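You operate a simulated robot arm through the tools that you are given. There is no shell and no other tool.

Carry out the task below with a simulated two-armed robot. There is one attempt and no reset: what you move stays moved.

JOB
Weigh the middle cake beside the scale and sort it into the Send or the Seconds tray.
Fine: the sign gives the limit. Tare with the small board on, weigh on the board; then board back on the table and tare again.
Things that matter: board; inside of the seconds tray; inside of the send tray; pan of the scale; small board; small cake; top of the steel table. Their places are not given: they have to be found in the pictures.

It is judged by the outcome, as a careful person would: the job done as asked, and still so three seconds after it is handed in. It fails if anything else is knocked over, pushed out of place, dropped, spilled or broken.

ROBOT AND FRAMES
Two 7-joint arms with fingered hands on one trunk that stands fixed in place. Base frame: the origin is at the foot of the trunk, x ahead of it, y to its left, z up; the work surface is at about z = 0.862. Lengths are in m, angles in rad, forces in N, time in s.
The left shoulder is at [0.042, 0.162, 1.061], the right one opposite. Each reaches about 1.215 m from its shoulder. Payload 4 kg a hand.
The tool frame of a hand sits at the grasp point between the pads (the TCP): z along the fingers, y along the line on which they close. The tips reach 0.036 m beyond it. The gripper opens to 0.124 m; its body begins 0.042 m behind the TCP. The gripper is a hand of 4 fingers: y runs from the thumb to the fingers, the wrist lies at [-0.015, -0.099, -0.189] in the tool frame, and closing takes about 1.5 s.
Orientation is that of the tool frame in the base frame, as a unit quaternion [x, y, z, w]. With the fingers straight down and the wrist toward the robot, the tool's x, y and z point along [0, 1, 0], [1, 0, 0] and [0, 0, -1] of the base frame.

CONTROLS
- The arms move only by the tool play_rows. It takes "left_series", "right_series" or both (then of equal length, played together; a hand with none holds still); each is a list that holds one entry, the list of rows, each a list of 6 numbers: the shift along the tool's x, y, z in m, then the turn, a rotation vector about the tool's x, y, z in rad. In form: [[[tx, ty, tz, rx, ry, rz], ...]]. A call has 1 to 20 rows; each row shifts and turns the commanded pose from where the row before left it, along the tool's axes as they then stand. "left_fingers" and "right_fingers" are, for a hand that has rows, the gripper command, from -1 (shut) to 1 (fully open), values between in proportion, set as the call begins (left out, the last holds). A row lasts 0.2 s, in which the tool goes at most 0.05 m and 0.15 rad; a call with a longer step from one row to the next is refused whole, and so is a gripper value outside its range. Where a pose cannot be reached the arm comes as near as it can. A force on the tool above 40 N (or 10 N above the force at the start of the call, whichever is more), or a blocked arm, ends the call early, and 0.2 s more pass. The fingers move at their own pace (about 0.045 m/s each) and stop on an object; they squeeze with about 32 N. The grip force told is the motor's: it shows also when the fingers shut on nothing. Time passes only in rows, and 0.2 s behind the last, so rows that do not move let the fingers close. The reply holds the time, the measured pose of the TCP, the force on the tool along the base axes, the opening and the grip force, in the units named above and with some noise, with the torque about the TCP (base axes, N m) and any sound that the robot's microphone picked up.
- Cameras (640 x 400 px; columns grow to the right, rows downward): "scene" is now at [0.1312, -0.0635, 1.3154]; the picture's right is [-0.62, -0.78, 0.10], its down [-0.35, 0.16, -0.92] and it looks along [0.70, -0.61, -0.37] (base axes); focal length 232 px, centre (320, 200). "left" rides on the left gripper at [-0.075, -0.086, -0.123] in its tool frame; the picture's right is [-0.70, -0.34, 0.63], its down [0.65, -0.68, 0.35] and it looks along [0.32, 0.65, 0.69] (tool axes); focal length 275 px, centre (320, 200). "right" rides on the right gripper at [0.075, -0.086, -0.123] in its tool frame; the picture's right is [-0.70, 0.34, -0.63], its down [-0.64, -0.68, 0.35] and it looks along [-0.31, 0.65, 0.69] (tool axes); focal length 275 px, centre (320, 200).
- get_image(camera): a new picture of that camera. It takes no simulated time.
- slide_trunk(by): moves the trunk up (or, below 0, down) by that many m; the arms and the scene camera ride with it, the base frame stays. It gives what a move gives, with no picture.
- set_grasp(shape, hand): the hand has 4 fingers and takes this shape, open, in about a second: jaw (thumb against the fingers, like two jaws); tri (thumb and two fingers); tip (a fingertip pinch); poke (one finger out to press); point (the index stretched); flat (the hand flat); cup (the hand cupped); fist (a fist). The gripper value then closes the fingers along that shape, each until it touches; the sizes above hold for jaw. It gives what a move gives, with no picture.
- pan_tilt(pan, tilt): turns the head with the scene camera to pan (to the left, within 1.501 rad either way) and tilt (down, from -0.506 to 1.204), counted from straight ahead of the robot (the tilt from the chest, where the trunk bows). It gives what a move gives.
- pixel_to_xyz(camera, pixels): for up to 12 pixels [column, row] of the newest picture of that camera ("zoom" is the newest enlarged one), the place [x, y, z] in the base frame of the surface seen there, good to about 0.002 m, but the place of the scene camera against the robot may be out by one fixed shift of up to 0.012 m in any direction. It takes no simulated time.
- close_up(camera, box): a new picture of the part [left, top, right, bottom] of that camera's present view, enlarged. It takes no simulated time.
- hand_in(): hands the job in; it is judged then, once.

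Open the grippers and draw the arms clear of the work before you hand the job in, unless the task says otherwise.

The tools are called after "Emit:" as a command line: name --argument value ..., lists and objects as JSON in quotes. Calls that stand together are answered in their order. play_rows: Moves the arms, as the interface text tells. Its arguments: {"type":"object","properties":{"left_series":{"type":"array"},"left_fingers":{"type":"number"},"right_series":{"type":"array"},"right_fingers":{"type":"number"}},"required":[]} The other tools are called the same way: slide_trunk (by) moves the trunk up or down; set_grasp (shape, hand) gives the hand a shape; pan_tilt (pan, tilt) turns the head that bears the scene camera; get_image (camera) takes a picture; pixel_to_xyz (camera, pixels) gives the place of the surface under pixels of a picture; close_up (camera, box) takes an enlarged picture of a part of a camera's view; hand_in () hands the job in.

At the start:

```text
time_s: 0.0
left_tool_pos: [0.8155, -0.0727, 1.1828]
left_tool_rot: [0.707, 0.708, 0.0, -0.001]
left_ft_force: [-0.1, 0.1, -0.1]
left_torque: [0.01, 0.0, -0.03]
left_grip_width: 0.1236
left_finger_force: 0.0
left_shape: jaw
right_tool_pos: [0.5923, -0.639, 1.2131]
right_tool_rot: [0.707, 0.707, 0.0, 0.0]
right_ft_force: [-0.8, 0.3, 0.2]
right_torque: [-0.02, 0.01, -0.01]
right_grip_width: 0.1235
right_finger_force: 0.1
right_shape: jaw
trunk travel left (down, up): [-0.225, 0.253]
head pan, tilt (commanded): [-0.677, 0.262]
```

scene: 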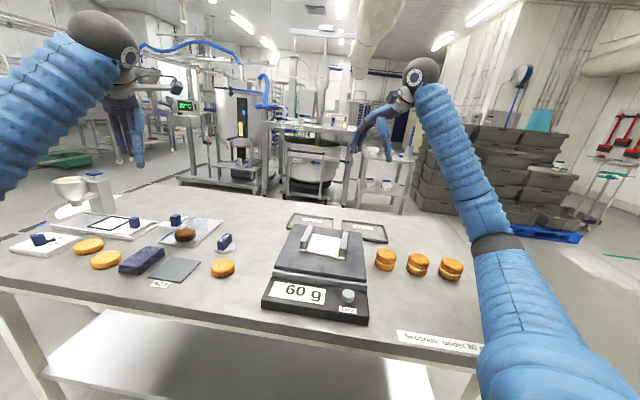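
right: 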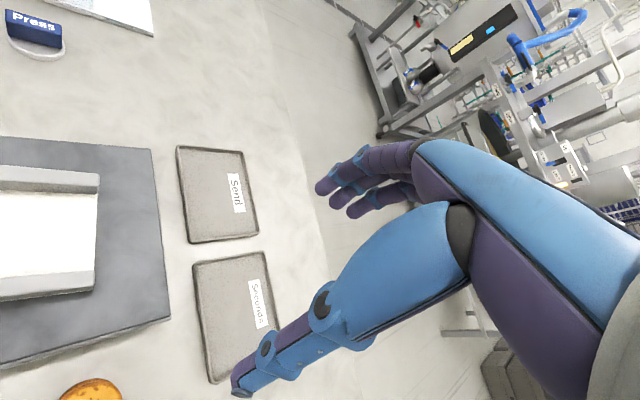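
left: 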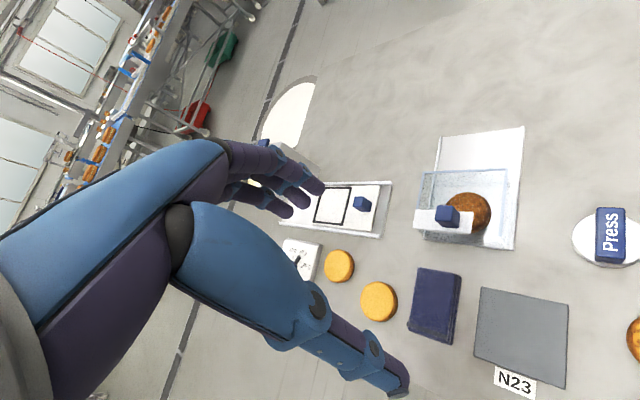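

The scene picture shows the scale near (317,265) reading 60 g with a small white board on it, three cakes to its right at (385,260), (418,264), (450,269), and a sign at (440,343). I take enlarged views to read the sign, the scale and the cakes.

Emit:
close_up --camera "scene" --box '[240, 200, 400, 330]'

Emit:
close_up --camera "scene" --box '[360, 230, 500, 360]'

Emit:
close_up --camera "scene" --box '[0, 160, 250, 310]'

```text
3.08 times, centred on (320, 265) of scene
```

zoom: 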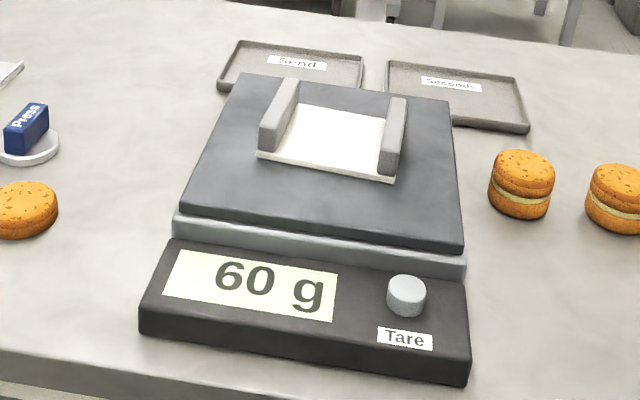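

```text
3.08 times, centred on (430, 295) of scene
```

zoom: 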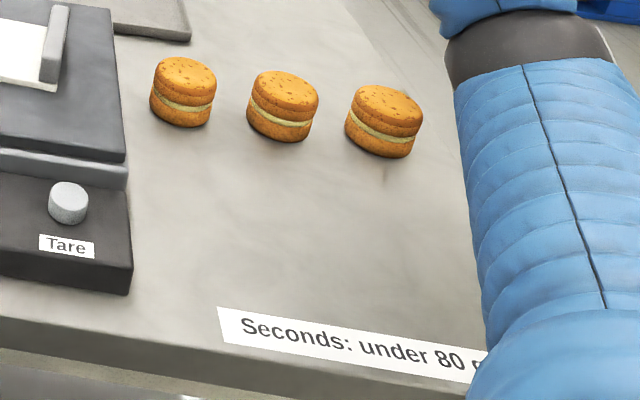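

```text
2.56 times, centred on (125, 235) of scene
```

zoom: 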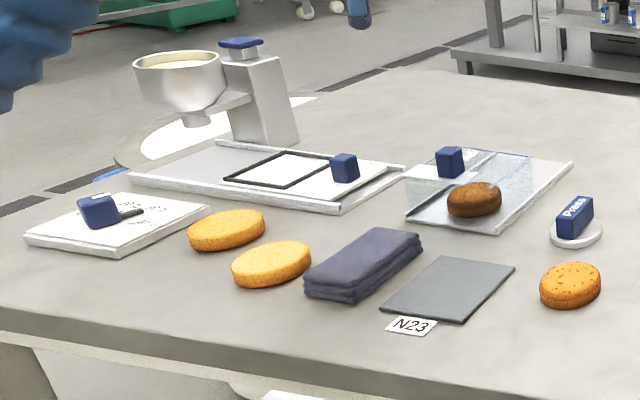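

The scale reads 60 g with the board on, the tare knob is at its right front, and the sign reads "Seconds: under 80 …" with its end hidden. I get the places of the main things by pixel.

Emit:
get_image --camera "scene"

Emit:
pixel_to_xyz --camera "scene" --pixels '[[385, 251], [418, 256], [451, 262], [348, 294], [348, 298], [312, 220], [365, 224], [324, 246], [307, 240], [343, 246], [268, 300], [366, 318]]'

Emit:
pixel_to_xyz --camera "scene" --pixels '[[400, 330], [478, 350], [400, 300], [293, 226], [362, 229], [358, 268], [277, 266], [385, 270], [418, 275], [450, 281], [402, 264], [434, 268]]'

```text
taken
```

scene: 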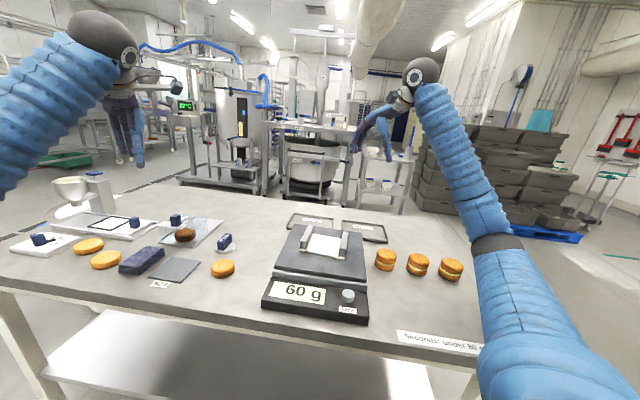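

```text
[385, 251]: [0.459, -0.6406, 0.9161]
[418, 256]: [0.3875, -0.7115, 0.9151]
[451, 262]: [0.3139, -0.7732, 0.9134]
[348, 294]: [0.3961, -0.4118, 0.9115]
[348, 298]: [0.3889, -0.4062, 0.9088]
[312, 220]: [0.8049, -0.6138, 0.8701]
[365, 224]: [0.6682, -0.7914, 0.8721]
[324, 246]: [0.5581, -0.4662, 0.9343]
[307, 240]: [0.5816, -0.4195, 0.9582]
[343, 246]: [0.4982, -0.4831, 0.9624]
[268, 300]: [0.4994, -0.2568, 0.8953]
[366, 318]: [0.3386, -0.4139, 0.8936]
```

```text
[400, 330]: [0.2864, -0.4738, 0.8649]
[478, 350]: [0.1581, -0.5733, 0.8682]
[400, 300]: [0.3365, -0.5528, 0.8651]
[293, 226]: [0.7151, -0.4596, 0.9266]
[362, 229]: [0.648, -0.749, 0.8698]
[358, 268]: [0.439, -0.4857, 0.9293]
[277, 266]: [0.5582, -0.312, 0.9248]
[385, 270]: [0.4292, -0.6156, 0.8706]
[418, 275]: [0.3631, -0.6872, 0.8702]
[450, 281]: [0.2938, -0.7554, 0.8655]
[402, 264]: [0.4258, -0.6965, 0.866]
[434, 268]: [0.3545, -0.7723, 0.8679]
```

The right-hand camera has no fixed shift, so I use it for true places: trays at (217,195) and (235,315), the board's right side near (50,290), the pan edge at (150,330). I ask for these now to compare with the scene camera.

Emit:
get_image --camera "right"

Emit:
pixel_to_xyz --camera "right" --pixels '[[178, 148], [243, 151], [257, 233], [190, 241], [194, 264], [263, 253], [212, 380], [152, 150], [169, 318], [98, 175], [95, 284], [210, 200]]'

Emit:
pixel_to_xyz --camera "scene" --pixels '[[293, 215], [334, 219], [325, 231], [343, 221], [380, 224], [387, 241], [300, 225], [366, 231], [365, 278], [275, 267], [320, 212], [350, 256]]'

```text
taken
```

right: 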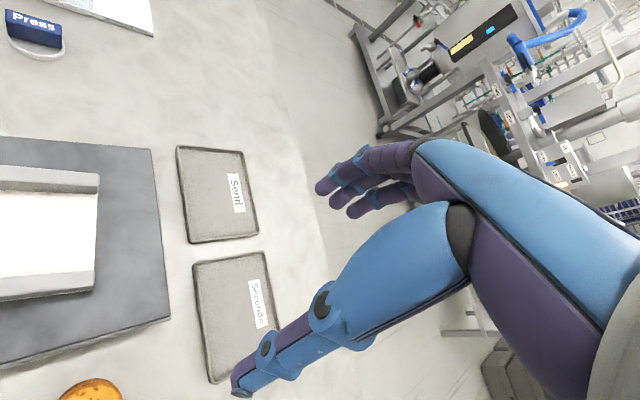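

```text
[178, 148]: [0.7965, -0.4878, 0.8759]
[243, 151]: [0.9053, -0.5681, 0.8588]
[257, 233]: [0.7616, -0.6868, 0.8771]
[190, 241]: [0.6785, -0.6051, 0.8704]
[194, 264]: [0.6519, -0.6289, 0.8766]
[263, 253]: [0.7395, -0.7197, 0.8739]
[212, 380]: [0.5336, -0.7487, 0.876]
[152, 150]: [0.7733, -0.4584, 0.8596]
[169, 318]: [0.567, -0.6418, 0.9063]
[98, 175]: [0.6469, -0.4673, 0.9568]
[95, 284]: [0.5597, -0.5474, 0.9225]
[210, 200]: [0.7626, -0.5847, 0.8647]
```

```text
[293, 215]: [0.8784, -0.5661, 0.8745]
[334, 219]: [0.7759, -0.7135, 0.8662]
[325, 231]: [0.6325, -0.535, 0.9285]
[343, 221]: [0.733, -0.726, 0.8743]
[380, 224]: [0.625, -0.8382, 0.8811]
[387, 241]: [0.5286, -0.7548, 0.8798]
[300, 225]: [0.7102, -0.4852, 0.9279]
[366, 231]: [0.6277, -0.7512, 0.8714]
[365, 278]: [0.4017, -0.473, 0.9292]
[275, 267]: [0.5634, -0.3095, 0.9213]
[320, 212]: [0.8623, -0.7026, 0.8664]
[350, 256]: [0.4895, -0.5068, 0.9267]
```

Tray corners agree between cameras to within about (−0.005, −0.006, +0.004), so the scene camera's shift is small. I shape the right hand to poke for the tare knob and turn it 45° so that it squares with the scale.

Emit:
set_grasp --hand "right" --shape "poke"

Emit:
play_rows --right_series '[[[0, 0, 0, 0, 0, 0.131], [0, 0, 0, 0, 0, 0.131], [0, 0, 0, 0, 0, 0.131], [0, 0, 0, 0, 0, 0.131], [0, 0, 0, 0, 0, 0.131], [0, 0, 0, 0, 0, 0.131]]]'

Emit:
get_image --camera "right"

Emit:
get_image --camera "scene"

```text
time_s: 0.9
left_tool_pos: [0.8152, -0.0738, 1.1839]
left_tool_rot: [0.707, 0.707, 0.0, 0.0]
left_ft_force: [-0.5, -0.3, 0.1]
left_torque: [-0.03, -0.02, 0.0]
left_grip_width: 0.1236
left_finger_force: 0.2
left_shape: jaw
right_tool_pos: [0.592, -0.6403, 1.2132]
right_tool_rot: [0.707, 0.707, 0.0, 0.0]
right_ft_force: [-0.5, 0.3, 0.5]
right_torque: [-0.03, 0.02, 0.03]
right_grip_width: 0.0
right_finger_force: 0.1
right_shape: poke
trunk travel left (down, up): [-0.225, 0.253]
head pan, tilt (commanded): [-0.677, 0.262]
```

```text
time_s: 2.3
left_tool_pos: [0.8146, -0.0715, 1.185]
left_tool_rot: [0.707, 0.707, 0.0, 0.0]
left_ft_force: [1.1, -1.3, -0.1]
left_torque: [0.01, -0.04, -0.02]
left_grip_width: 0.1236
left_finger_force: 0.1
left_shape: jaw
right_tool_pos: [0.592, -0.6394, 1.2141]
right_tool_rot: [0.924, 0.382, 0.0, 0.0]
right_ft_force: [-0.5, 1.0, -0.6]
right_torque: [0.01, -0.01, 0.0]
right_grip_width: 0.0
right_finger_force: 0.0
right_shape: poke
trunk travel left (down, up): [-0.225, 0.253]
head pan, tilt (commanded): [-0.677, 0.262]
```

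```text
taken
```

right: 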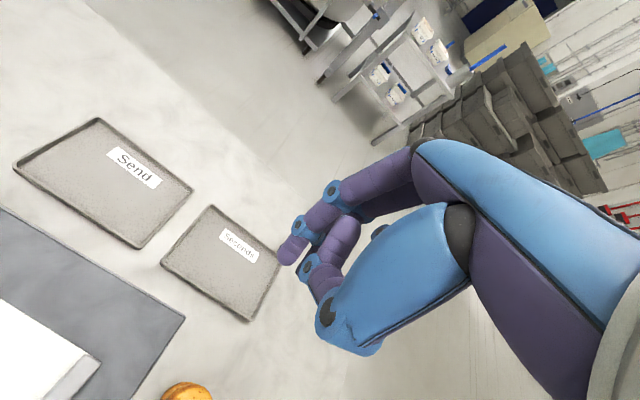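

```text
taken
```

scene: 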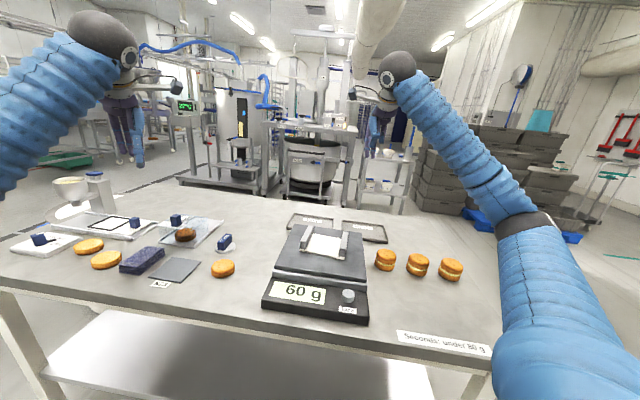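

The sign at (445,343) now seems to read in full; I enlarge it, and enlarge the hand at (310,260) in the right picture to find the poking fingertip.

Emit:
close_up --camera "scene" --box '[380, 310, 510, 370]'

Emit:
close_up --camera "right" --box '[250, 150, 450, 370]'

Emit:
pixel_to_xyz --camera "right" --pixels '[[283, 260], [288, 250], [290, 258], [320, 290], [335, 225], [345, 230], [316, 285], [300, 230]]'

```text
4.92 times, centred on (445, 340) of scene
```

zoom: 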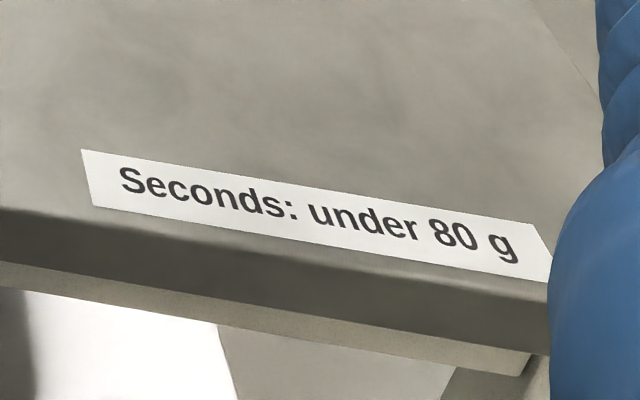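

```text
1.82 times, centred on (350, 260) of right
```

zoom: 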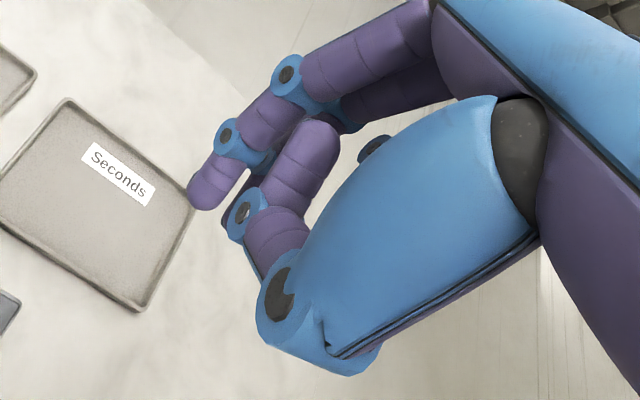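

```text
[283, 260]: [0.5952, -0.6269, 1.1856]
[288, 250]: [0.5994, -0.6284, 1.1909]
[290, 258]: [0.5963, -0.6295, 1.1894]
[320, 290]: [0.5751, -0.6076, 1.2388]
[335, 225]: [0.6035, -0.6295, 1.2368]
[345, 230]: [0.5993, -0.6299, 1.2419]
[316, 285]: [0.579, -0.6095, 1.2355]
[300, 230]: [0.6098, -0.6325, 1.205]
```

The sign reads "Seconds: under 80 g" and the poking fingertip at (283,260) lies about 0.036 m below the TCP. I bring the right hand over toward the knob at about (0.40, −0.41), staying high.

Emit:
play_rows --right_series '[[[0.0036, -0.0376, 0.018, 0, 0, 0], [0.0036, -0.0376, 0.018, 0, 0, 0], [0.0036, -0.0376, 0.018, 0, 0, 0], [0.0036, -0.0376, 0.018, 0, 0, 0], [0.0036, -0.0376, 0.018, 0, 0, 0], [0.0036, -0.0376, 0.018, 0, 0, 0], [0.0036, -0.0376, 0.018, 0, 0, 0], [0.0036, -0.0376, 0.018, 0, 0, 0]]]'

Emit:
get_image --camera "right"

Emit:
get_image --camera "scene"

```text
time_s: 4.1
left_tool_pos: [0.8157, -0.0716, 1.183]
left_tool_rot: [0.707, 0.708, -0.001, -0.001]
left_ft_force: [0.5, 1.4, -1.0]
left_torque: [0.0, 0.02, 0.01]
left_grip_width: 0.1239
left_finger_force: 0.2
left_shape: jaw
right_tool_pos: [0.4223, -0.4133, 1.0834]
right_tool_rot: [0.924, 0.382, -0.002, -0.001]
right_ft_force: [0.4, -0.8, 0.7]
right_torque: [-0.02, 0.02, 0.03]
right_grip_width: 0.0001
right_finger_force: 0.2
right_shape: poke
right hand out of reach, approached as far as the arm can: row 8
trunk travel left (down, up): [-0.225, 0.253]
head pan, tilt (commanded): [-0.677, 0.262]
```

```text
taken
```

right: 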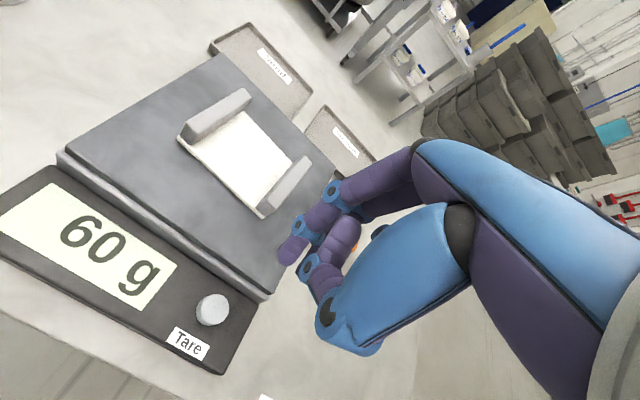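

```text
taken
```

scene: 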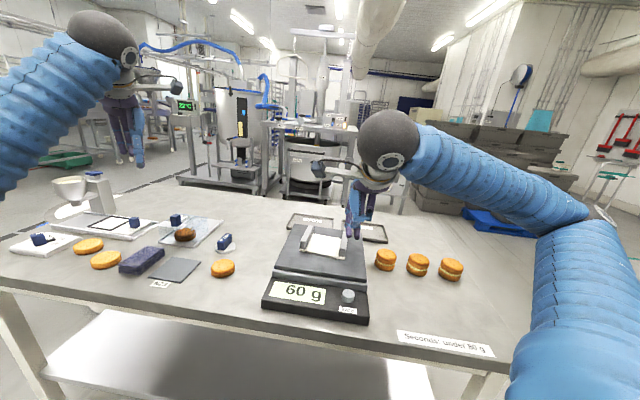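

Here the arm is at its inner limit at (0.42, −0.41), but the knob's top is clear at (212,305) in the right picture. I take the knob's true place, along with board and rail corners.

Emit:
pixel_to_xyz --camera "right" --pixels '[[212, 303], [204, 299], [222, 300], [213, 320], [245, 92], [188, 130], [308, 160], [266, 207], [241, 150], [250, 97], [290, 185], [285, 250]]'

Emit:
close_up --camera "right" --box '[160, 70, 340, 230]'

```text
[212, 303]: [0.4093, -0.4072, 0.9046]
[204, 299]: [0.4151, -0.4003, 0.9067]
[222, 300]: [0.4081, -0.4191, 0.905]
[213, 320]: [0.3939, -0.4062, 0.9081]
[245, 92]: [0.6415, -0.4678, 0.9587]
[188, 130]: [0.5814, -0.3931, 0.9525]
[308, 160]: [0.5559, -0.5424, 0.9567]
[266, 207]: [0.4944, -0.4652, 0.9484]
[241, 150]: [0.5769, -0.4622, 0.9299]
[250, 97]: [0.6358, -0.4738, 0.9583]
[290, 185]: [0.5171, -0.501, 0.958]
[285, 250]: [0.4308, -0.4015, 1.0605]
```

```text
2.50 times, centred on (250, 150) of right
```

zoom: 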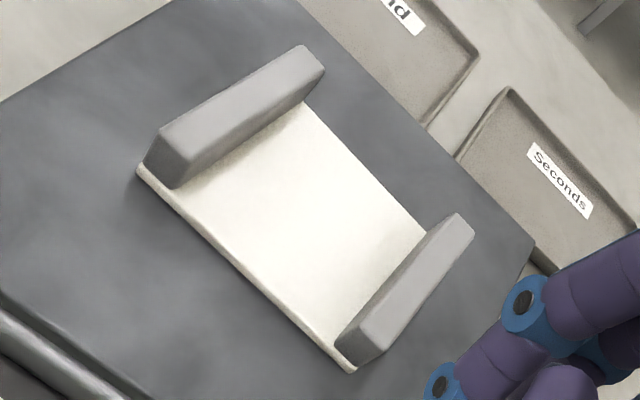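

The enlarged view shows the two rails clearly. I ask for the rail and board corners in it to know rail thickness and spacing.

Emit:
pixel_to_xyz --camera "zoom" --pixels '[[165, 132], [190, 148], [301, 50], [321, 68], [342, 340], [368, 352], [458, 217], [470, 236], [142, 168], [350, 368], [305, 108], [420, 232]]'

```text
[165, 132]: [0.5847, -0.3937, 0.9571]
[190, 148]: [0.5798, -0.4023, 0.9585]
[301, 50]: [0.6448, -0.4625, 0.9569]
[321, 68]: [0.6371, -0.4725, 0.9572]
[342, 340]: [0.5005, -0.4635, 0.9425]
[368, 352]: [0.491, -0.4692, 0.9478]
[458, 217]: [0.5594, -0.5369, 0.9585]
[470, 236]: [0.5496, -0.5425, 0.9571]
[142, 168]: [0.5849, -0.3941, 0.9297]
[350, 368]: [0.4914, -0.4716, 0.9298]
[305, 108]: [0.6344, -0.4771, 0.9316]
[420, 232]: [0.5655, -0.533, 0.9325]
```

The knob top is at about (0.408, −0.408, 0.906); the rails are about 0.012 m thick, topping at 0.958. I turn the right hand so that its wrist lies to the right of the knob, which keeps it in reach.

Emit:
play_rows --right_series '[[[0, 0.045, 0, 0, 0, 0], [0, 0, 0, 0, 0, -0.141], [0, 0, 0, 0, 0, -0.141], [0, 0, 0, 0, 0, -0.141], [0, 0, 0, 0, 0, -0.141], [0, 0, 0, 0, 0, -0.141], [0, 0, 0, 0, 0, -0.141], [0, 0, 0, 0, 0, -0.141], [0, 0, 0, 0, 0, -0.141], [0, 0, 0, 0, 0, -0.141], [0, 0, 0, 0, 0, -0.141], [0, 0, 0, 0, 0, -0.141], [0, 0, 0, 0, 0, -0.141], [0, 0, 0, 0, 0, -0.141]]]'

Emit:
get_image --camera "right"

Emit:
get_image --camera "scene"

```text
time_s: 7.1
left_tool_pos: [0.8161, -0.0724, 1.1836]
left_tool_rot: [0.707, 0.707, 0.0, 0.0]
left_ft_force: [0.1, -0.3, 0.3]
left_torque: [-0.02, 0.0, 0.02]
left_grip_width: 0.1239
left_finger_force: 0.1
left_shape: jaw
right_tool_pos: [0.4521, -0.4465, 1.082]
right_tool_rot: [0.258, 0.966, 0.0, -0.001]
right_ft_force: [0.3, 0.3, 0.7]
right_torque: [-0.01, 0.01, 0.0]
right_grip_width: 0.0
right_finger_force: 0.0
right_shape: poke
trunk travel left (down, up): [-0.225, 0.253]
head pan, tilt (commanded): [-0.677, 0.262]
```

```text
taken
```

right: 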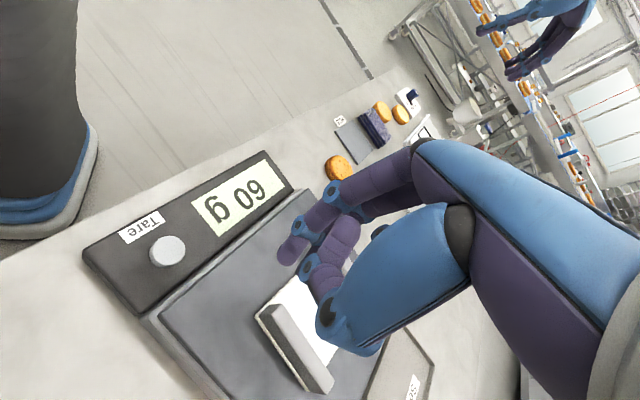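

```text
taken
```

scene: 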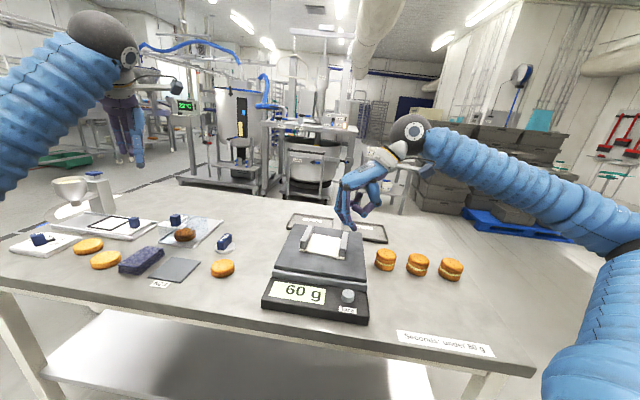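

The wrist now lies right of the scale with the knob at (167,250) and the fingertip at (290,250) in the right picture. I measure both again.

Emit:
pixel_to_xyz --camera "right" --pixels '[[167, 250], [155, 250], [180, 250], [168, 240], [167, 262], [283, 260], [281, 253], [288, 246], [292, 262], [150, 315], [295, 275], [286, 265]]'

Emit:
close_up --camera "right" --box '[120, 160, 380, 320]'

```text
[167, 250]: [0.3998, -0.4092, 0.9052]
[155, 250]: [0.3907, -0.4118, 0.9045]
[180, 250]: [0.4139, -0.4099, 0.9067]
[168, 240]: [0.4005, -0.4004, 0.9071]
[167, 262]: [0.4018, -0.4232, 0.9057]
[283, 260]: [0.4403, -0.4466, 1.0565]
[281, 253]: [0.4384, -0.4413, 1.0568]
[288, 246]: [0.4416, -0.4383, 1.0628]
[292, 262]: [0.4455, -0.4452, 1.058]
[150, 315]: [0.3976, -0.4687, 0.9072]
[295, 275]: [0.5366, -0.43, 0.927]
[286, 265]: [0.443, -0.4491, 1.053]
```

```text
2.46 times, centred on (250, 240) of right
```

zoom: 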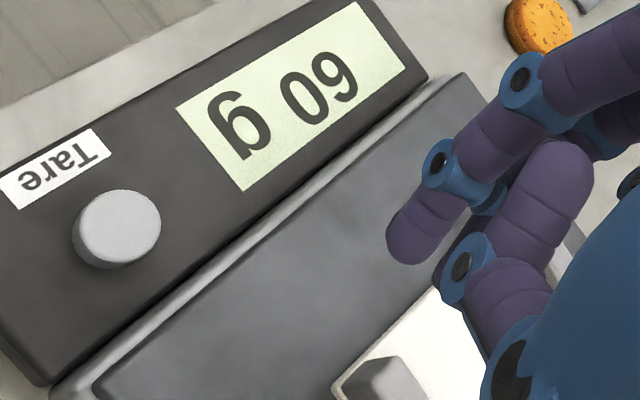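

The knob's centre is at about (0.404, −0.4105, 0.906) and the fingertip is at about (0.447, −0.445, 1.046). I move the fingertip over the knob and down to some 4 cm above it, then check.

Emit:
play_rows --right_series '[[[0.0136, 0.0021, 0.02, 0, 0, 0], [0.0136, 0.0021, 0.02, 0, 0, 0], [0.0136, 0.0021, 0.02, 0, 0, 0], [0.0137, 0.0021, 0.02, 0, 0, 0], [0, 0, 0.015, 0, 0, 0], [0, 0, 0, 0, 0, 0]]]'

Emit:
get_image --camera "right"

Emit:
close_up --camera "scene" --box '[250, 180, 450, 330]'

```text
time_s: 8.5
left_tool_pos: [0.8152, -0.0721, 1.1842]
left_tool_rot: [0.706, 0.708, 0.0, 0.001]
left_ft_force: [-0.1, -0.2, 0.7]
left_torque: [0.0, 0.02, 0.02]
left_grip_width: 0.1238
left_finger_force: 0.1
left_shape: jaw
right_tool_pos: [0.4083, -0.4115, 0.9889]
right_tool_rot: [0.258, 0.966, 0.0, -0.001]
right_ft_force: [0.2, 0.8, 0.0]
right_torque: [-0.01, 0.0, -0.02]
right_grip_width: 0.0
right_finger_force: 0.0
right_shape: poke
trunk travel left (down, up): [-0.225, 0.253]
head pan, tilt (commanded): [-0.677, 0.262]
```

```text
taken
```

right: 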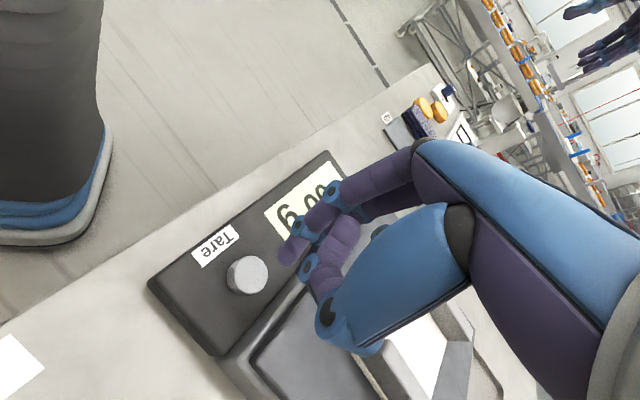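

```text
2.67 times, centred on (350, 255) of scene
```

zoom: 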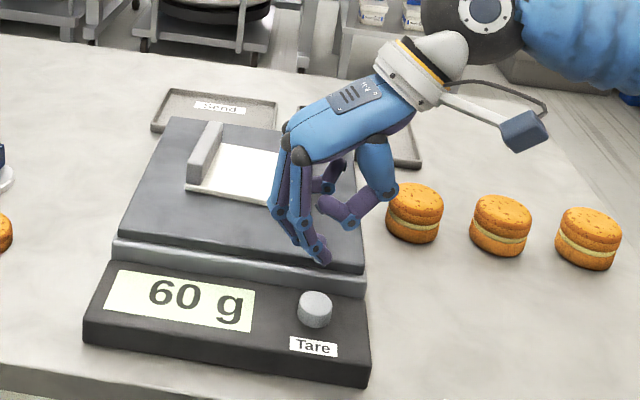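

The fingertip hangs near (320,255) in the enlarged view with the knob below at (315,308). I zoom in more to see which finger is lowest and how it stands over the knob.

Emit:
close_up --camera "scene" --box '[335, 225, 395, 310]'

Emit:
close_up --camera "right" --box '[200, 190, 360, 310]'

Emit:
pixel_to_xyz --camera "right" --pixels '[[281, 252], [285, 262], [280, 258], [246, 275], [246, 262], [246, 290], [233, 275], [260, 275], [305, 275], [318, 290]]'

```text
4.71 times, centred on (365, 268) of scene
```

zoom: 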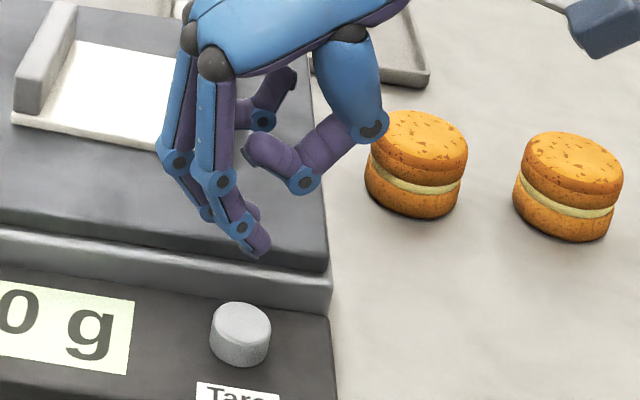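

```text
3.33 times, centred on (280, 250) of right
```

zoom: 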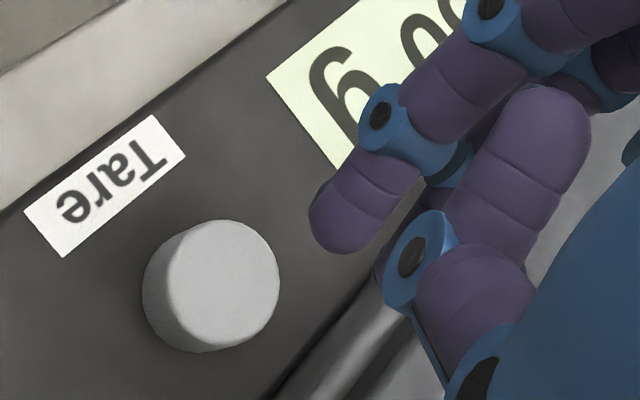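

```text
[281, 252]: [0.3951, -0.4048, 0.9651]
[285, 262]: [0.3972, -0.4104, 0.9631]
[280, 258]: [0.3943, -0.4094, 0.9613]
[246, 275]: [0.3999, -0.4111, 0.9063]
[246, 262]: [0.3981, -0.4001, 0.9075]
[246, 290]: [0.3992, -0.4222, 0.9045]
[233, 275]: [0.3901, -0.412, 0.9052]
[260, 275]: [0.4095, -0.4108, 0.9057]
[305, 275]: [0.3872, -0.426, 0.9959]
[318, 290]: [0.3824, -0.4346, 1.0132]
```

The fingertip's lowest point is at about 0.953, nearly straight above the knob (top 0.906 at (0.400, −0.411)). I lower it 4 cm, then check force before pressing.

Emit:
play_rows --right_series '[[[0, 0, 0.012, 0, 0, 0], [0, 0, 0.012, 0, 0, 0], [0, 0, 0.01, 0, 0, 0], [0, 0, 0.005, 0, 0, 0], [0, 0, 0, 0, 0, 0]]]'

Emit:
close_up --camera "scene" --box '[270, 225, 395, 325]'

Emit:
close_up --camera "right" --box '[200, 190, 360, 310]'

```text
time_s: 9.7
left_tool_pos: [0.8147, -0.0725, 1.1844]
left_tool_rot: [0.706, 0.708, 0.0, -0.001]
left_ft_force: [0.3, 0.5, -0.3]
left_torque: [-0.01, -0.01, 0.01]
left_grip_width: 0.1237
left_finger_force: 0.1
left_shape: jaw
right_tool_pos: [0.4095, -0.4111, 0.949]
right_tool_rot: [0.259, 0.966, 0.0, 0.001]
right_ft_force: [0.6, -0.3, -0.4]
right_torque: [0.0, -0.02, 0.01]
right_grip_width: 0.0
right_finger_force: 0.1
right_shape: poke
trunk travel left (down, up): [-0.225, 0.253]
head pan, tilt (commanded): [-0.677, 0.262]
```

```text
4.00 times, centred on (332, 275) of scene
```

zoom: 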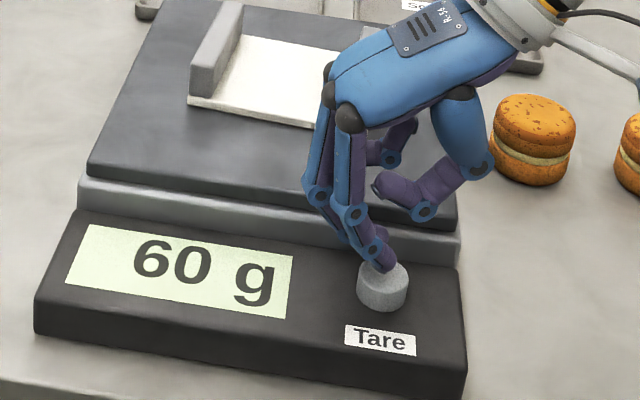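

```text
3.33 times, centred on (280, 250) of right
```

zoom: 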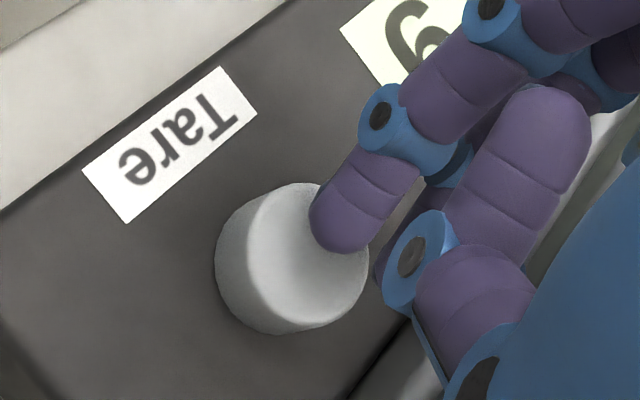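

The tip is about 7 mm above the knob and about 4–5 mm off its centre toward the pan. I correct this and press slowly, watching the force.

Emit:
play_rows --right_series '[[[0.004, -0.002, 0, 0, 0, 0], [0, 0, 0.003, 0, 0, 0], [0, 0, 0.003, 0, 0, 0], [0, 0, 0.002, 0, 0, 0], [0, 0, 0.002, 0, 0, 0], [0, 0, 0, 0, 0, 0]]]'

Emit:
close_up --camera "scene" --box '[270, 225, 395, 325]'

```text
time_s: 11.1
left_tool_pos: [0.8149, -0.0713, 1.1834]
left_tool_rot: [0.706, 0.708, 0.0, -0.001]
left_ft_force: [0.0, 0.7, 0.1]
left_torque: [0.0, -0.01, -0.01]
left_grip_width: 0.1235
left_finger_force: 0.1
left_shape: jaw
right_tool_pos: [0.4036, -0.4119, 0.9403]
right_tool_rot: [0.259, 0.966, 0.0, 0.0]
right_ft_force: [-0.4, -0.1, 2.9]
right_torque: [0.02, 0.01, -0.01]
right_grip_width: 0.0
right_finger_force: 0.1
right_shape: poke
trunk travel left (down, up): [-0.225, 0.253]
head pan, tilt (commanded): [-0.677, 0.262]
heard: click
```

```text
4.00 times, centred on (332, 275) of scene
```

zoom: 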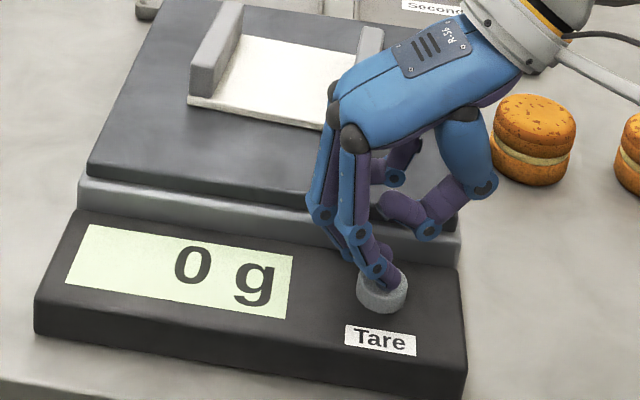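

I heard a click and the display shows 0 g with the board on. I lift the finger straight up off the knob.

Emit:
play_rows --right_series '[[[0, 0, -0.01, 0, 0, 0], [0, 0, -0.03, 0, 0, 0], [0, 0, -0.04, 0, 0, 0], [0, 0, -0.04, 0, 0, 0], [0, 0, -0.04, 0, 0, 0], [0, 0, -0.04, 0, 0, 0], [0, 0, 0, 0, 0, 0]]]'

Emit:
set_grasp --hand "right" --shape "tri"

Emit:
get_image --camera "right"

Emit:
get_image --camera "scene"

```text
time_s: 12.7
left_tool_pos: [0.8145, -0.0723, 1.1839]
left_tool_rot: [0.707, 0.707, 0.0, 0.0]
left_ft_force: [0.2, -0.5, -1.8]
left_torque: [0.04, -0.04, -0.02]
left_grip_width: 0.1237
left_finger_force: 0.0
left_shape: jaw
right_tool_pos: [0.4032, -0.4104, 1.1413]
right_tool_rot: [0.259, 0.966, 0.0, 0.0]
right_ft_force: [0.4, 0.5, 0.0]
right_torque: [0.01, -0.01, 0.0]
right_grip_width: 0.0
right_finger_force: 0.0
right_shape: poke
trunk travel left (down, up): [-0.225, 0.253]
head pan, tilt (commanded): [-0.677, 0.262]
```

```text
time_s: 13.6
left_tool_pos: [0.8154, -0.0719, 1.1838]
left_tool_rot: [0.706, 0.708, 0.0, 0.0]
left_ft_force: [0.1, -0.7, 0.9]
left_torque: [0.04, -0.02, -0.02]
left_grip_width: 0.1237
left_finger_force: 0.1
left_shape: jaw
right_tool_pos: [0.4041, -0.4113, 1.1392]
right_tool_rot: [0.259, 0.966, 0.0, -0.001]
right_ft_force: [0.0, -0.1, 0.5]
right_torque: [-0.03, -0.03, 0.02]
right_grip_width: 0.1241
right_finger_force: 0.1
right_shape: tri
trunk travel left (down, up): [-0.225, 0.253]
head pan, tilt (commanded): [-0.677, 0.262]
```

```text
taken
```

right: 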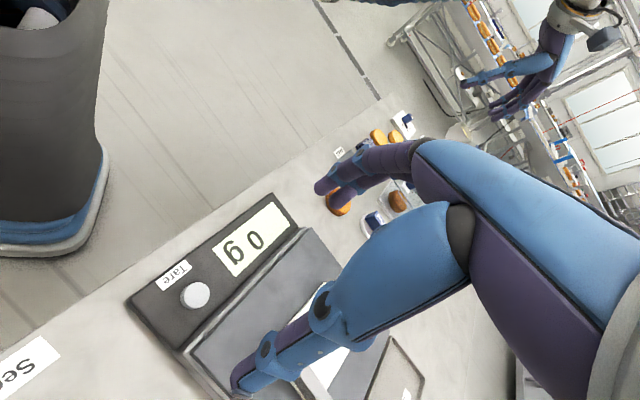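

```text
taken
```

scene: 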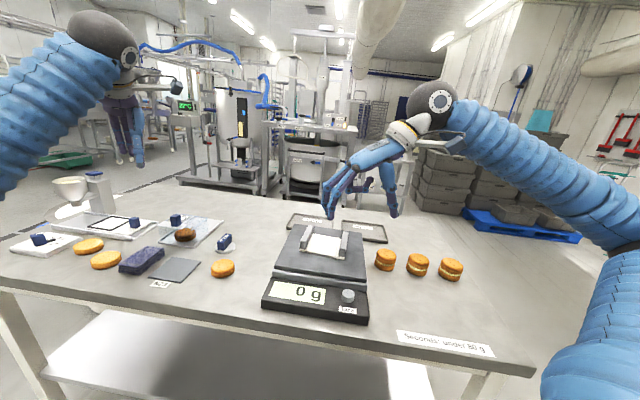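

The scale still shows 0 g, and the hand is now in tri shape with fingertips at (320,187),(335,205) and thumb tip at (240,383). I measure those to learn the finger geometry.

Emit:
close_up --camera "right" --box '[220, 120, 440, 400]'

Emit:
pixel_to_xyz --camera "right" --pixels '[[318, 187], [322, 180], [322, 193], [332, 204], [337, 210], [330, 196], [238, 378], [236, 388], [243, 372], [267, 345], [322, 310], [375, 170]]'

```text
1.43 times, centred on (330, 260) of right
```

zoom: 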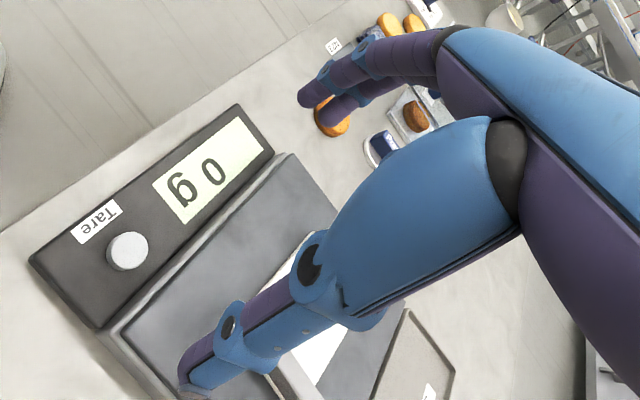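

```text
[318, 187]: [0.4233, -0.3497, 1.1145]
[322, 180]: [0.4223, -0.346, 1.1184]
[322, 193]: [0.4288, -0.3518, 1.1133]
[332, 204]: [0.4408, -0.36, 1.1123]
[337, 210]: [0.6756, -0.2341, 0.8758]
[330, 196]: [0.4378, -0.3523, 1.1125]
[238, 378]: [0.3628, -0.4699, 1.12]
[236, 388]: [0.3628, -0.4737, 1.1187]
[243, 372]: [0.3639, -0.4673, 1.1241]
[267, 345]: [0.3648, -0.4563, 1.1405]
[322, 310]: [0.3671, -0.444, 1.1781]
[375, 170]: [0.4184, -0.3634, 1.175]
```

The two opposed fingertips sit about 2 cm apart and the thumb 0.07 m the other side, so tri fits well between the rails. I move the hand high over the middle cake and turn it so the closing line is square to the row of cakes.

Emit:
play_rows --right_series '[[[-0.0193, -0.0374, 0, 0, 0, 0], [-0.0193, -0.0374, 0, 0, 0, 0], [-0.0193, -0.0374, 0, 0, 0, 0], [-0.0193, -0.0374, 0, 0, 0, 0], [-0.0193, -0.0374, 0, 0, 0, 0], [-0.0193, -0.0374, 0, 0, 0, 0], [-0.0193, -0.0374, 0, 0, 0, 0], [0, 0, 0, 0, 0, 0.141], [0, 0, 0, 0, 0, 0.141], [0, 0, 0, 0, 0, 0.141], [0, 0, 0, 0, 0, 0.141], [0, 0, 0, 0, 0, 0.141], [0, 0, 0, 0, 0, 0.141], [0, 0, 0, 0, 0, 0.141], [0, 0, 0, 0, 0, 0.141], [0, 0, 0, 0, 0, 0.141], [0, 0, 0, 0, 0, 0.141], [0, 0, 0, 0, 0, 0.141], [0, 0, 0, 0, 0, 0.141], [0, 0, 0, 0, 0, 0.141]]]'

Emit:
get_image --camera "right"

Emit:
get_image --camera "scene"

```text
time_s: 17.8
left_tool_pos: [0.8156, -0.0729, 1.1842]
left_tool_rot: [0.706, 0.708, 0.0, -0.001]
left_ft_force: [-0.6, -0.3, -0.9]
left_torque: [0.01, 0.0, 0.03]
left_grip_width: 0.124
left_finger_force: 0.0
left_shape: jaw
right_tool_pos: [0.3911, -0.7045, 1.1396]
right_tool_rot: [0.925, 0.38, 0.0, 0.0]
right_ft_force: [0.4, 0.2, -1.0]
right_torque: [0.02, 0.01, -0.01]
right_grip_width: 0.124
right_finger_force: 0.1
right_shape: tri
trunk travel left (down, up): [-0.225, 0.253]
head pan, tilt (commanded): [-0.677, 0.262]
```

```text
taken
```

right: 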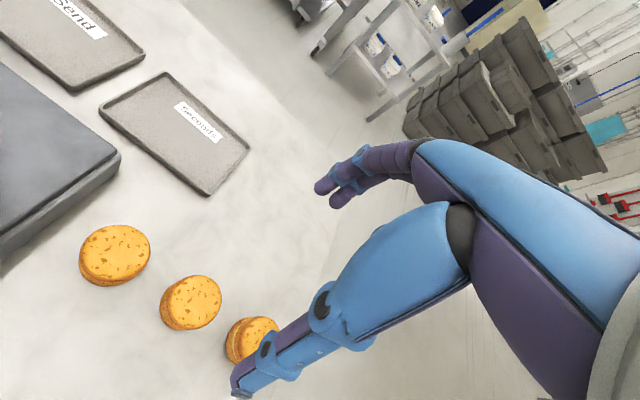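

```text
taken
```

scene: 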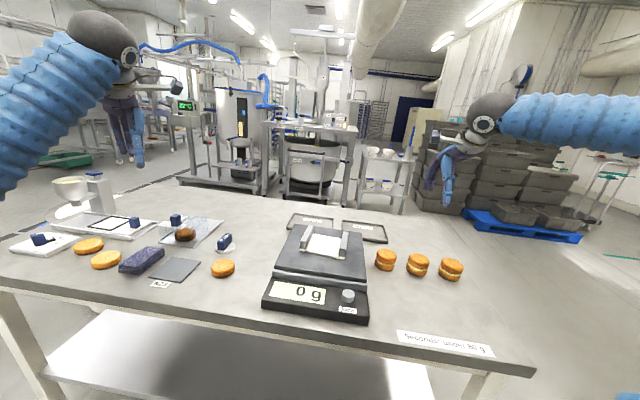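

The middle cake is at (193,302) in the right picture, between cakes at (115,253) and (252,340). I measure its rim for a good centre.

Emit:
pixel_to_xyz --camera "right" --pixels '[[195, 300], [170, 290], [217, 285], [193, 278], [218, 305], [176, 318], [200, 322], [115, 253], [140, 235], [90, 245], [175, 325], [140, 300]]'

Emit:
close_up --camera "right" --box '[130, 250, 290, 370]'

```text
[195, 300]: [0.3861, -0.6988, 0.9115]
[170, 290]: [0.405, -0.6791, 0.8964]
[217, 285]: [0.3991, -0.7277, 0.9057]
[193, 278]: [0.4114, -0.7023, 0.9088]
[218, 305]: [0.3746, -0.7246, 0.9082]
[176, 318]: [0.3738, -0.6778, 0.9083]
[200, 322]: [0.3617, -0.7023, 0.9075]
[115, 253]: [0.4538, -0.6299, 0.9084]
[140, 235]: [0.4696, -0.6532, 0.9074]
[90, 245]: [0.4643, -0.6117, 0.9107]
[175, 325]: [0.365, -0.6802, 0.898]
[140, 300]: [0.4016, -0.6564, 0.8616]
```

```text
3.33 times, centred on (210, 310) of right
```

zoom: 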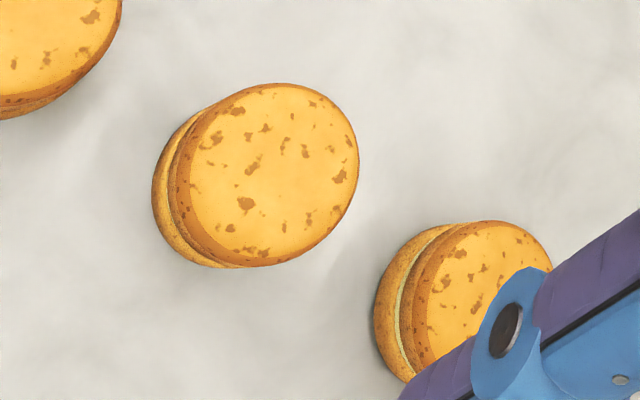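

I ask for points around the rim of the middle cake's top in the enlarged view to fix its centre and diameter.

Emit:
pixel_to_xyz --camera "zoom" --pixels '[[195, 190], [353, 155], [285, 90], [258, 258], [272, 172], [220, 125], [330, 218], [335, 110], [205, 235], [155, 195], [245, 268], [500, 300]]'

```text
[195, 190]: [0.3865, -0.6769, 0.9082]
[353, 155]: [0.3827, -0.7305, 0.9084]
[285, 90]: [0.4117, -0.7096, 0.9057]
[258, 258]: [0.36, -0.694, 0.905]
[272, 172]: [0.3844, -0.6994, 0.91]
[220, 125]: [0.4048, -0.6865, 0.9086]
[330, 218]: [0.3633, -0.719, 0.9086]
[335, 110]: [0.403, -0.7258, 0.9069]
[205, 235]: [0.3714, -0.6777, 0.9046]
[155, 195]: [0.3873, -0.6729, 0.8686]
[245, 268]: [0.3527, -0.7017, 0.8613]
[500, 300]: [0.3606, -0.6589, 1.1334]
```

The middle cake's centre is at (0.385, −0.703), about 0.055 m across, with top at 0.909 and the table at 0.862. I centre the hand and come down to z ≈ 0.97, then check.

Emit:
play_rows --right_series '[[[-0.0032, -0.0053, 0, 0, 0, 0], [0, 0, 0.03, 0, 0, 0], [0, 0, 0.03, 0, 0, 0], [0, 0, 0.03, 0, 0, 0], [0, 0, 0.03, 0, 0, 0], [0, 0, 0.03, 0, 0, 0], [0, 0, 0.015, 0, 0, 0], [0, 0, 0, 0, 0, 0]]]' --right_fingers 1

Emit:
get_image --camera "right"

Emit:
close_up --camera "scene" --box '[360, 180, 500, 300]'

```text
time_s: 19.6
left_tool_pos: [0.8159, -0.073, 1.1846]
left_tool_rot: [0.707, 0.708, -0.001, 0.0]
left_ft_force: [-0.9, 0.6, 0.5]
left_torque: [-0.01, -0.02, -0.05]
left_grip_width: 0.1236
left_finger_force: 0.2
left_shape: jaw
right_tool_pos: [0.3828, -0.7048, 0.9752]
right_tool_rot: [0.924, 0.383, -0.001, -0.001]
right_ft_force: [0.6, -0.4, -0.3]
right_torque: [0.0, 0.03, 0.01]
right_grip_width: 0.1238
right_finger_force: 0.0
right_shape: tri
trunk travel left (down, up): [-0.225, 0.253]
head pan, tilt (commanded): [-0.677, 0.262]
```

```text
taken
```

right: 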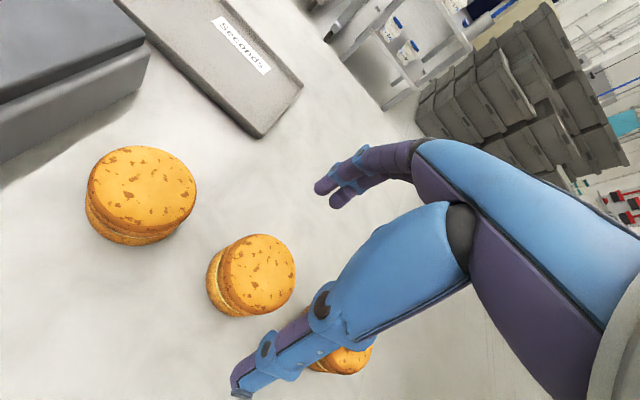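

```text
3.33 times, centred on (430, 240) of scene
```

zoom: 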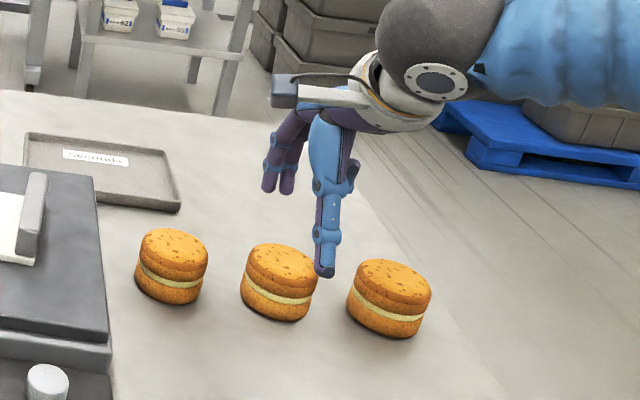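

The hand is centred within about 2–3 mm: thumb in front, fingers behind the middle cake, both clear of the neighbours. I descend to about z = 0.909 so the tips end about 1 cm above the table.

Emit:
play_rows --right_series '[[[0.0025, 0, 0.015, 0, 0, 0], [0, 0, 0.015, 0, 0, 0], [0, 0, 0.015, 0, 0, 0], [0, 0, 0.013, 0, 0, 0], [0, 0, 0.008, 0, 0, 0], [0, 0, 0, 0, 0, 0]]]' --right_fingers 1

Emit:
get_image --camera "right"

Emit:
close_up --camera "scene" --box '[360, 180, 500, 300]'

```text
time_s: 21.0
left_tool_pos: [0.8155, -0.0725, 1.1833]
left_tool_rot: [0.706, 0.708, -0.001, 0.0]
left_ft_force: [0.2, 0.4, 0.0]
left_torque: [0.01, -0.01, -0.01]
left_grip_width: 0.1239
left_finger_force: 0.1
left_shape: jaw
right_tool_pos: [0.3859, -0.7028, 0.9089]
right_tool_rot: [0.924, 0.383, 0.0, -0.001]
right_ft_force: [-0.7, 0.0, -0.3]
right_torque: [0.01, 0.0, 0.03]
right_grip_width: 0.1241
right_finger_force: 0.0
right_shape: tri
trunk travel left (down, up): [-0.225, 0.253]
head pan, tilt (commanded): [-0.677, 0.262]
```

```text
taken
```

right: 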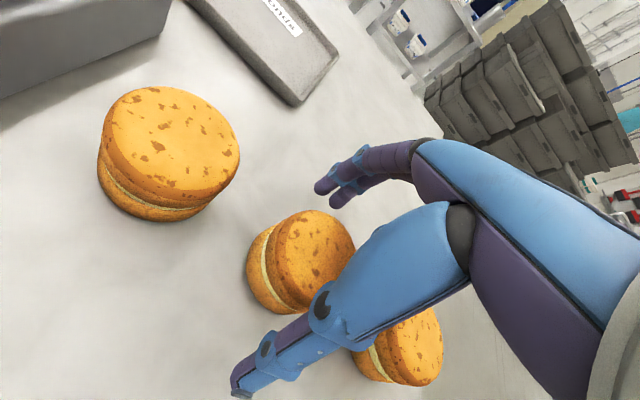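

```text
3.33 times, centred on (430, 240) of scene
```

zoom: 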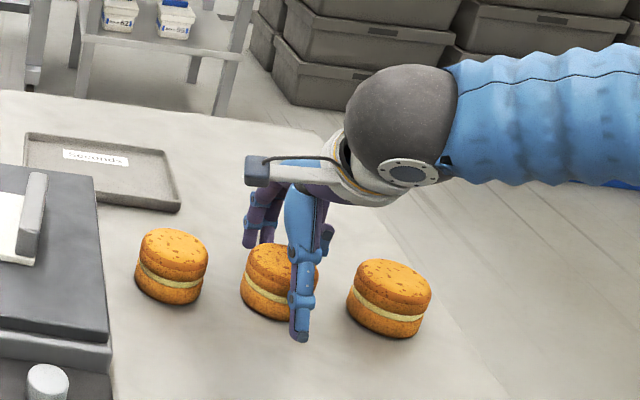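

Thumb and two fingers straddle the middle cake with room on all sides. I close gently, to just under the cake's width.

Emit:
play_rows --right_series '[[[0, 0, 0, 0, 0, 0], [0, 0, 0, 0, 0, 0], [0, 0, 0, 0, 0, 0], [0, 0, 0, 0, 0, 0], [0, 0, 0, 0, 0, 0], [0, 0, 0, 0, 0, 0], [0, 0, 0, 0, 0, 0]]]' --right_fingers -0.15

Emit:
get_image --camera "right"

Emit:
close_up --camera "scene" --box '[360, 180, 500, 300]'

```text
time_s: 22.6
left_tool_pos: [0.816, -0.0727, 1.1837]
left_tool_rot: [0.706, 0.708, 0.0, 0.0]
left_ft_force: [-0.4, -0.8, -0.7]
left_torque: [0.02, -0.03, 0.02]
left_grip_width: 0.1235
left_finger_force: 0.1
left_shape: jaw
right_tool_pos: [0.3854, -0.7028, 0.9089]
right_tool_rot: [0.924, 0.382, 0.0, 0.0]
right_ft_force: [0.3, 0.7, 2.9]
right_torque: [-0.09, -0.08, -0.01]
right_grip_width: 0.0725
right_finger_force: 10.9
right_shape: tri
trunk travel left (down, up): [-0.225, 0.253]
head pan, tilt (commanded): [-0.677, 0.262]
```

```text
taken
```

right: 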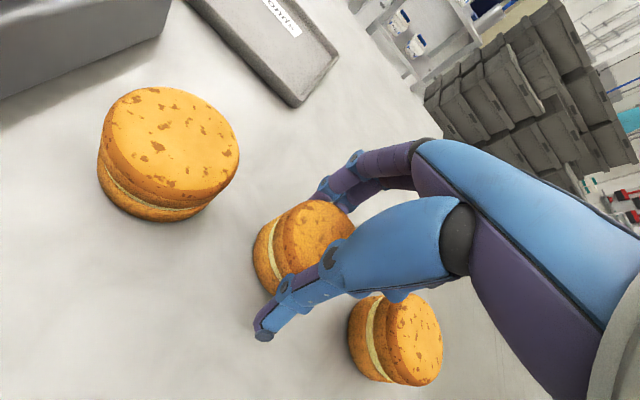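

```text
3.33 times, centred on (430, 240) of scene
```

zoom: 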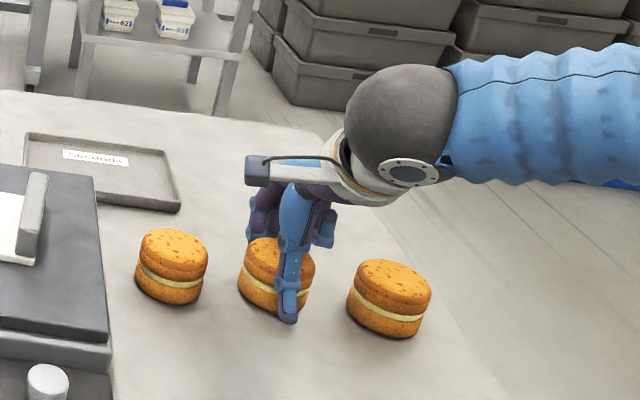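

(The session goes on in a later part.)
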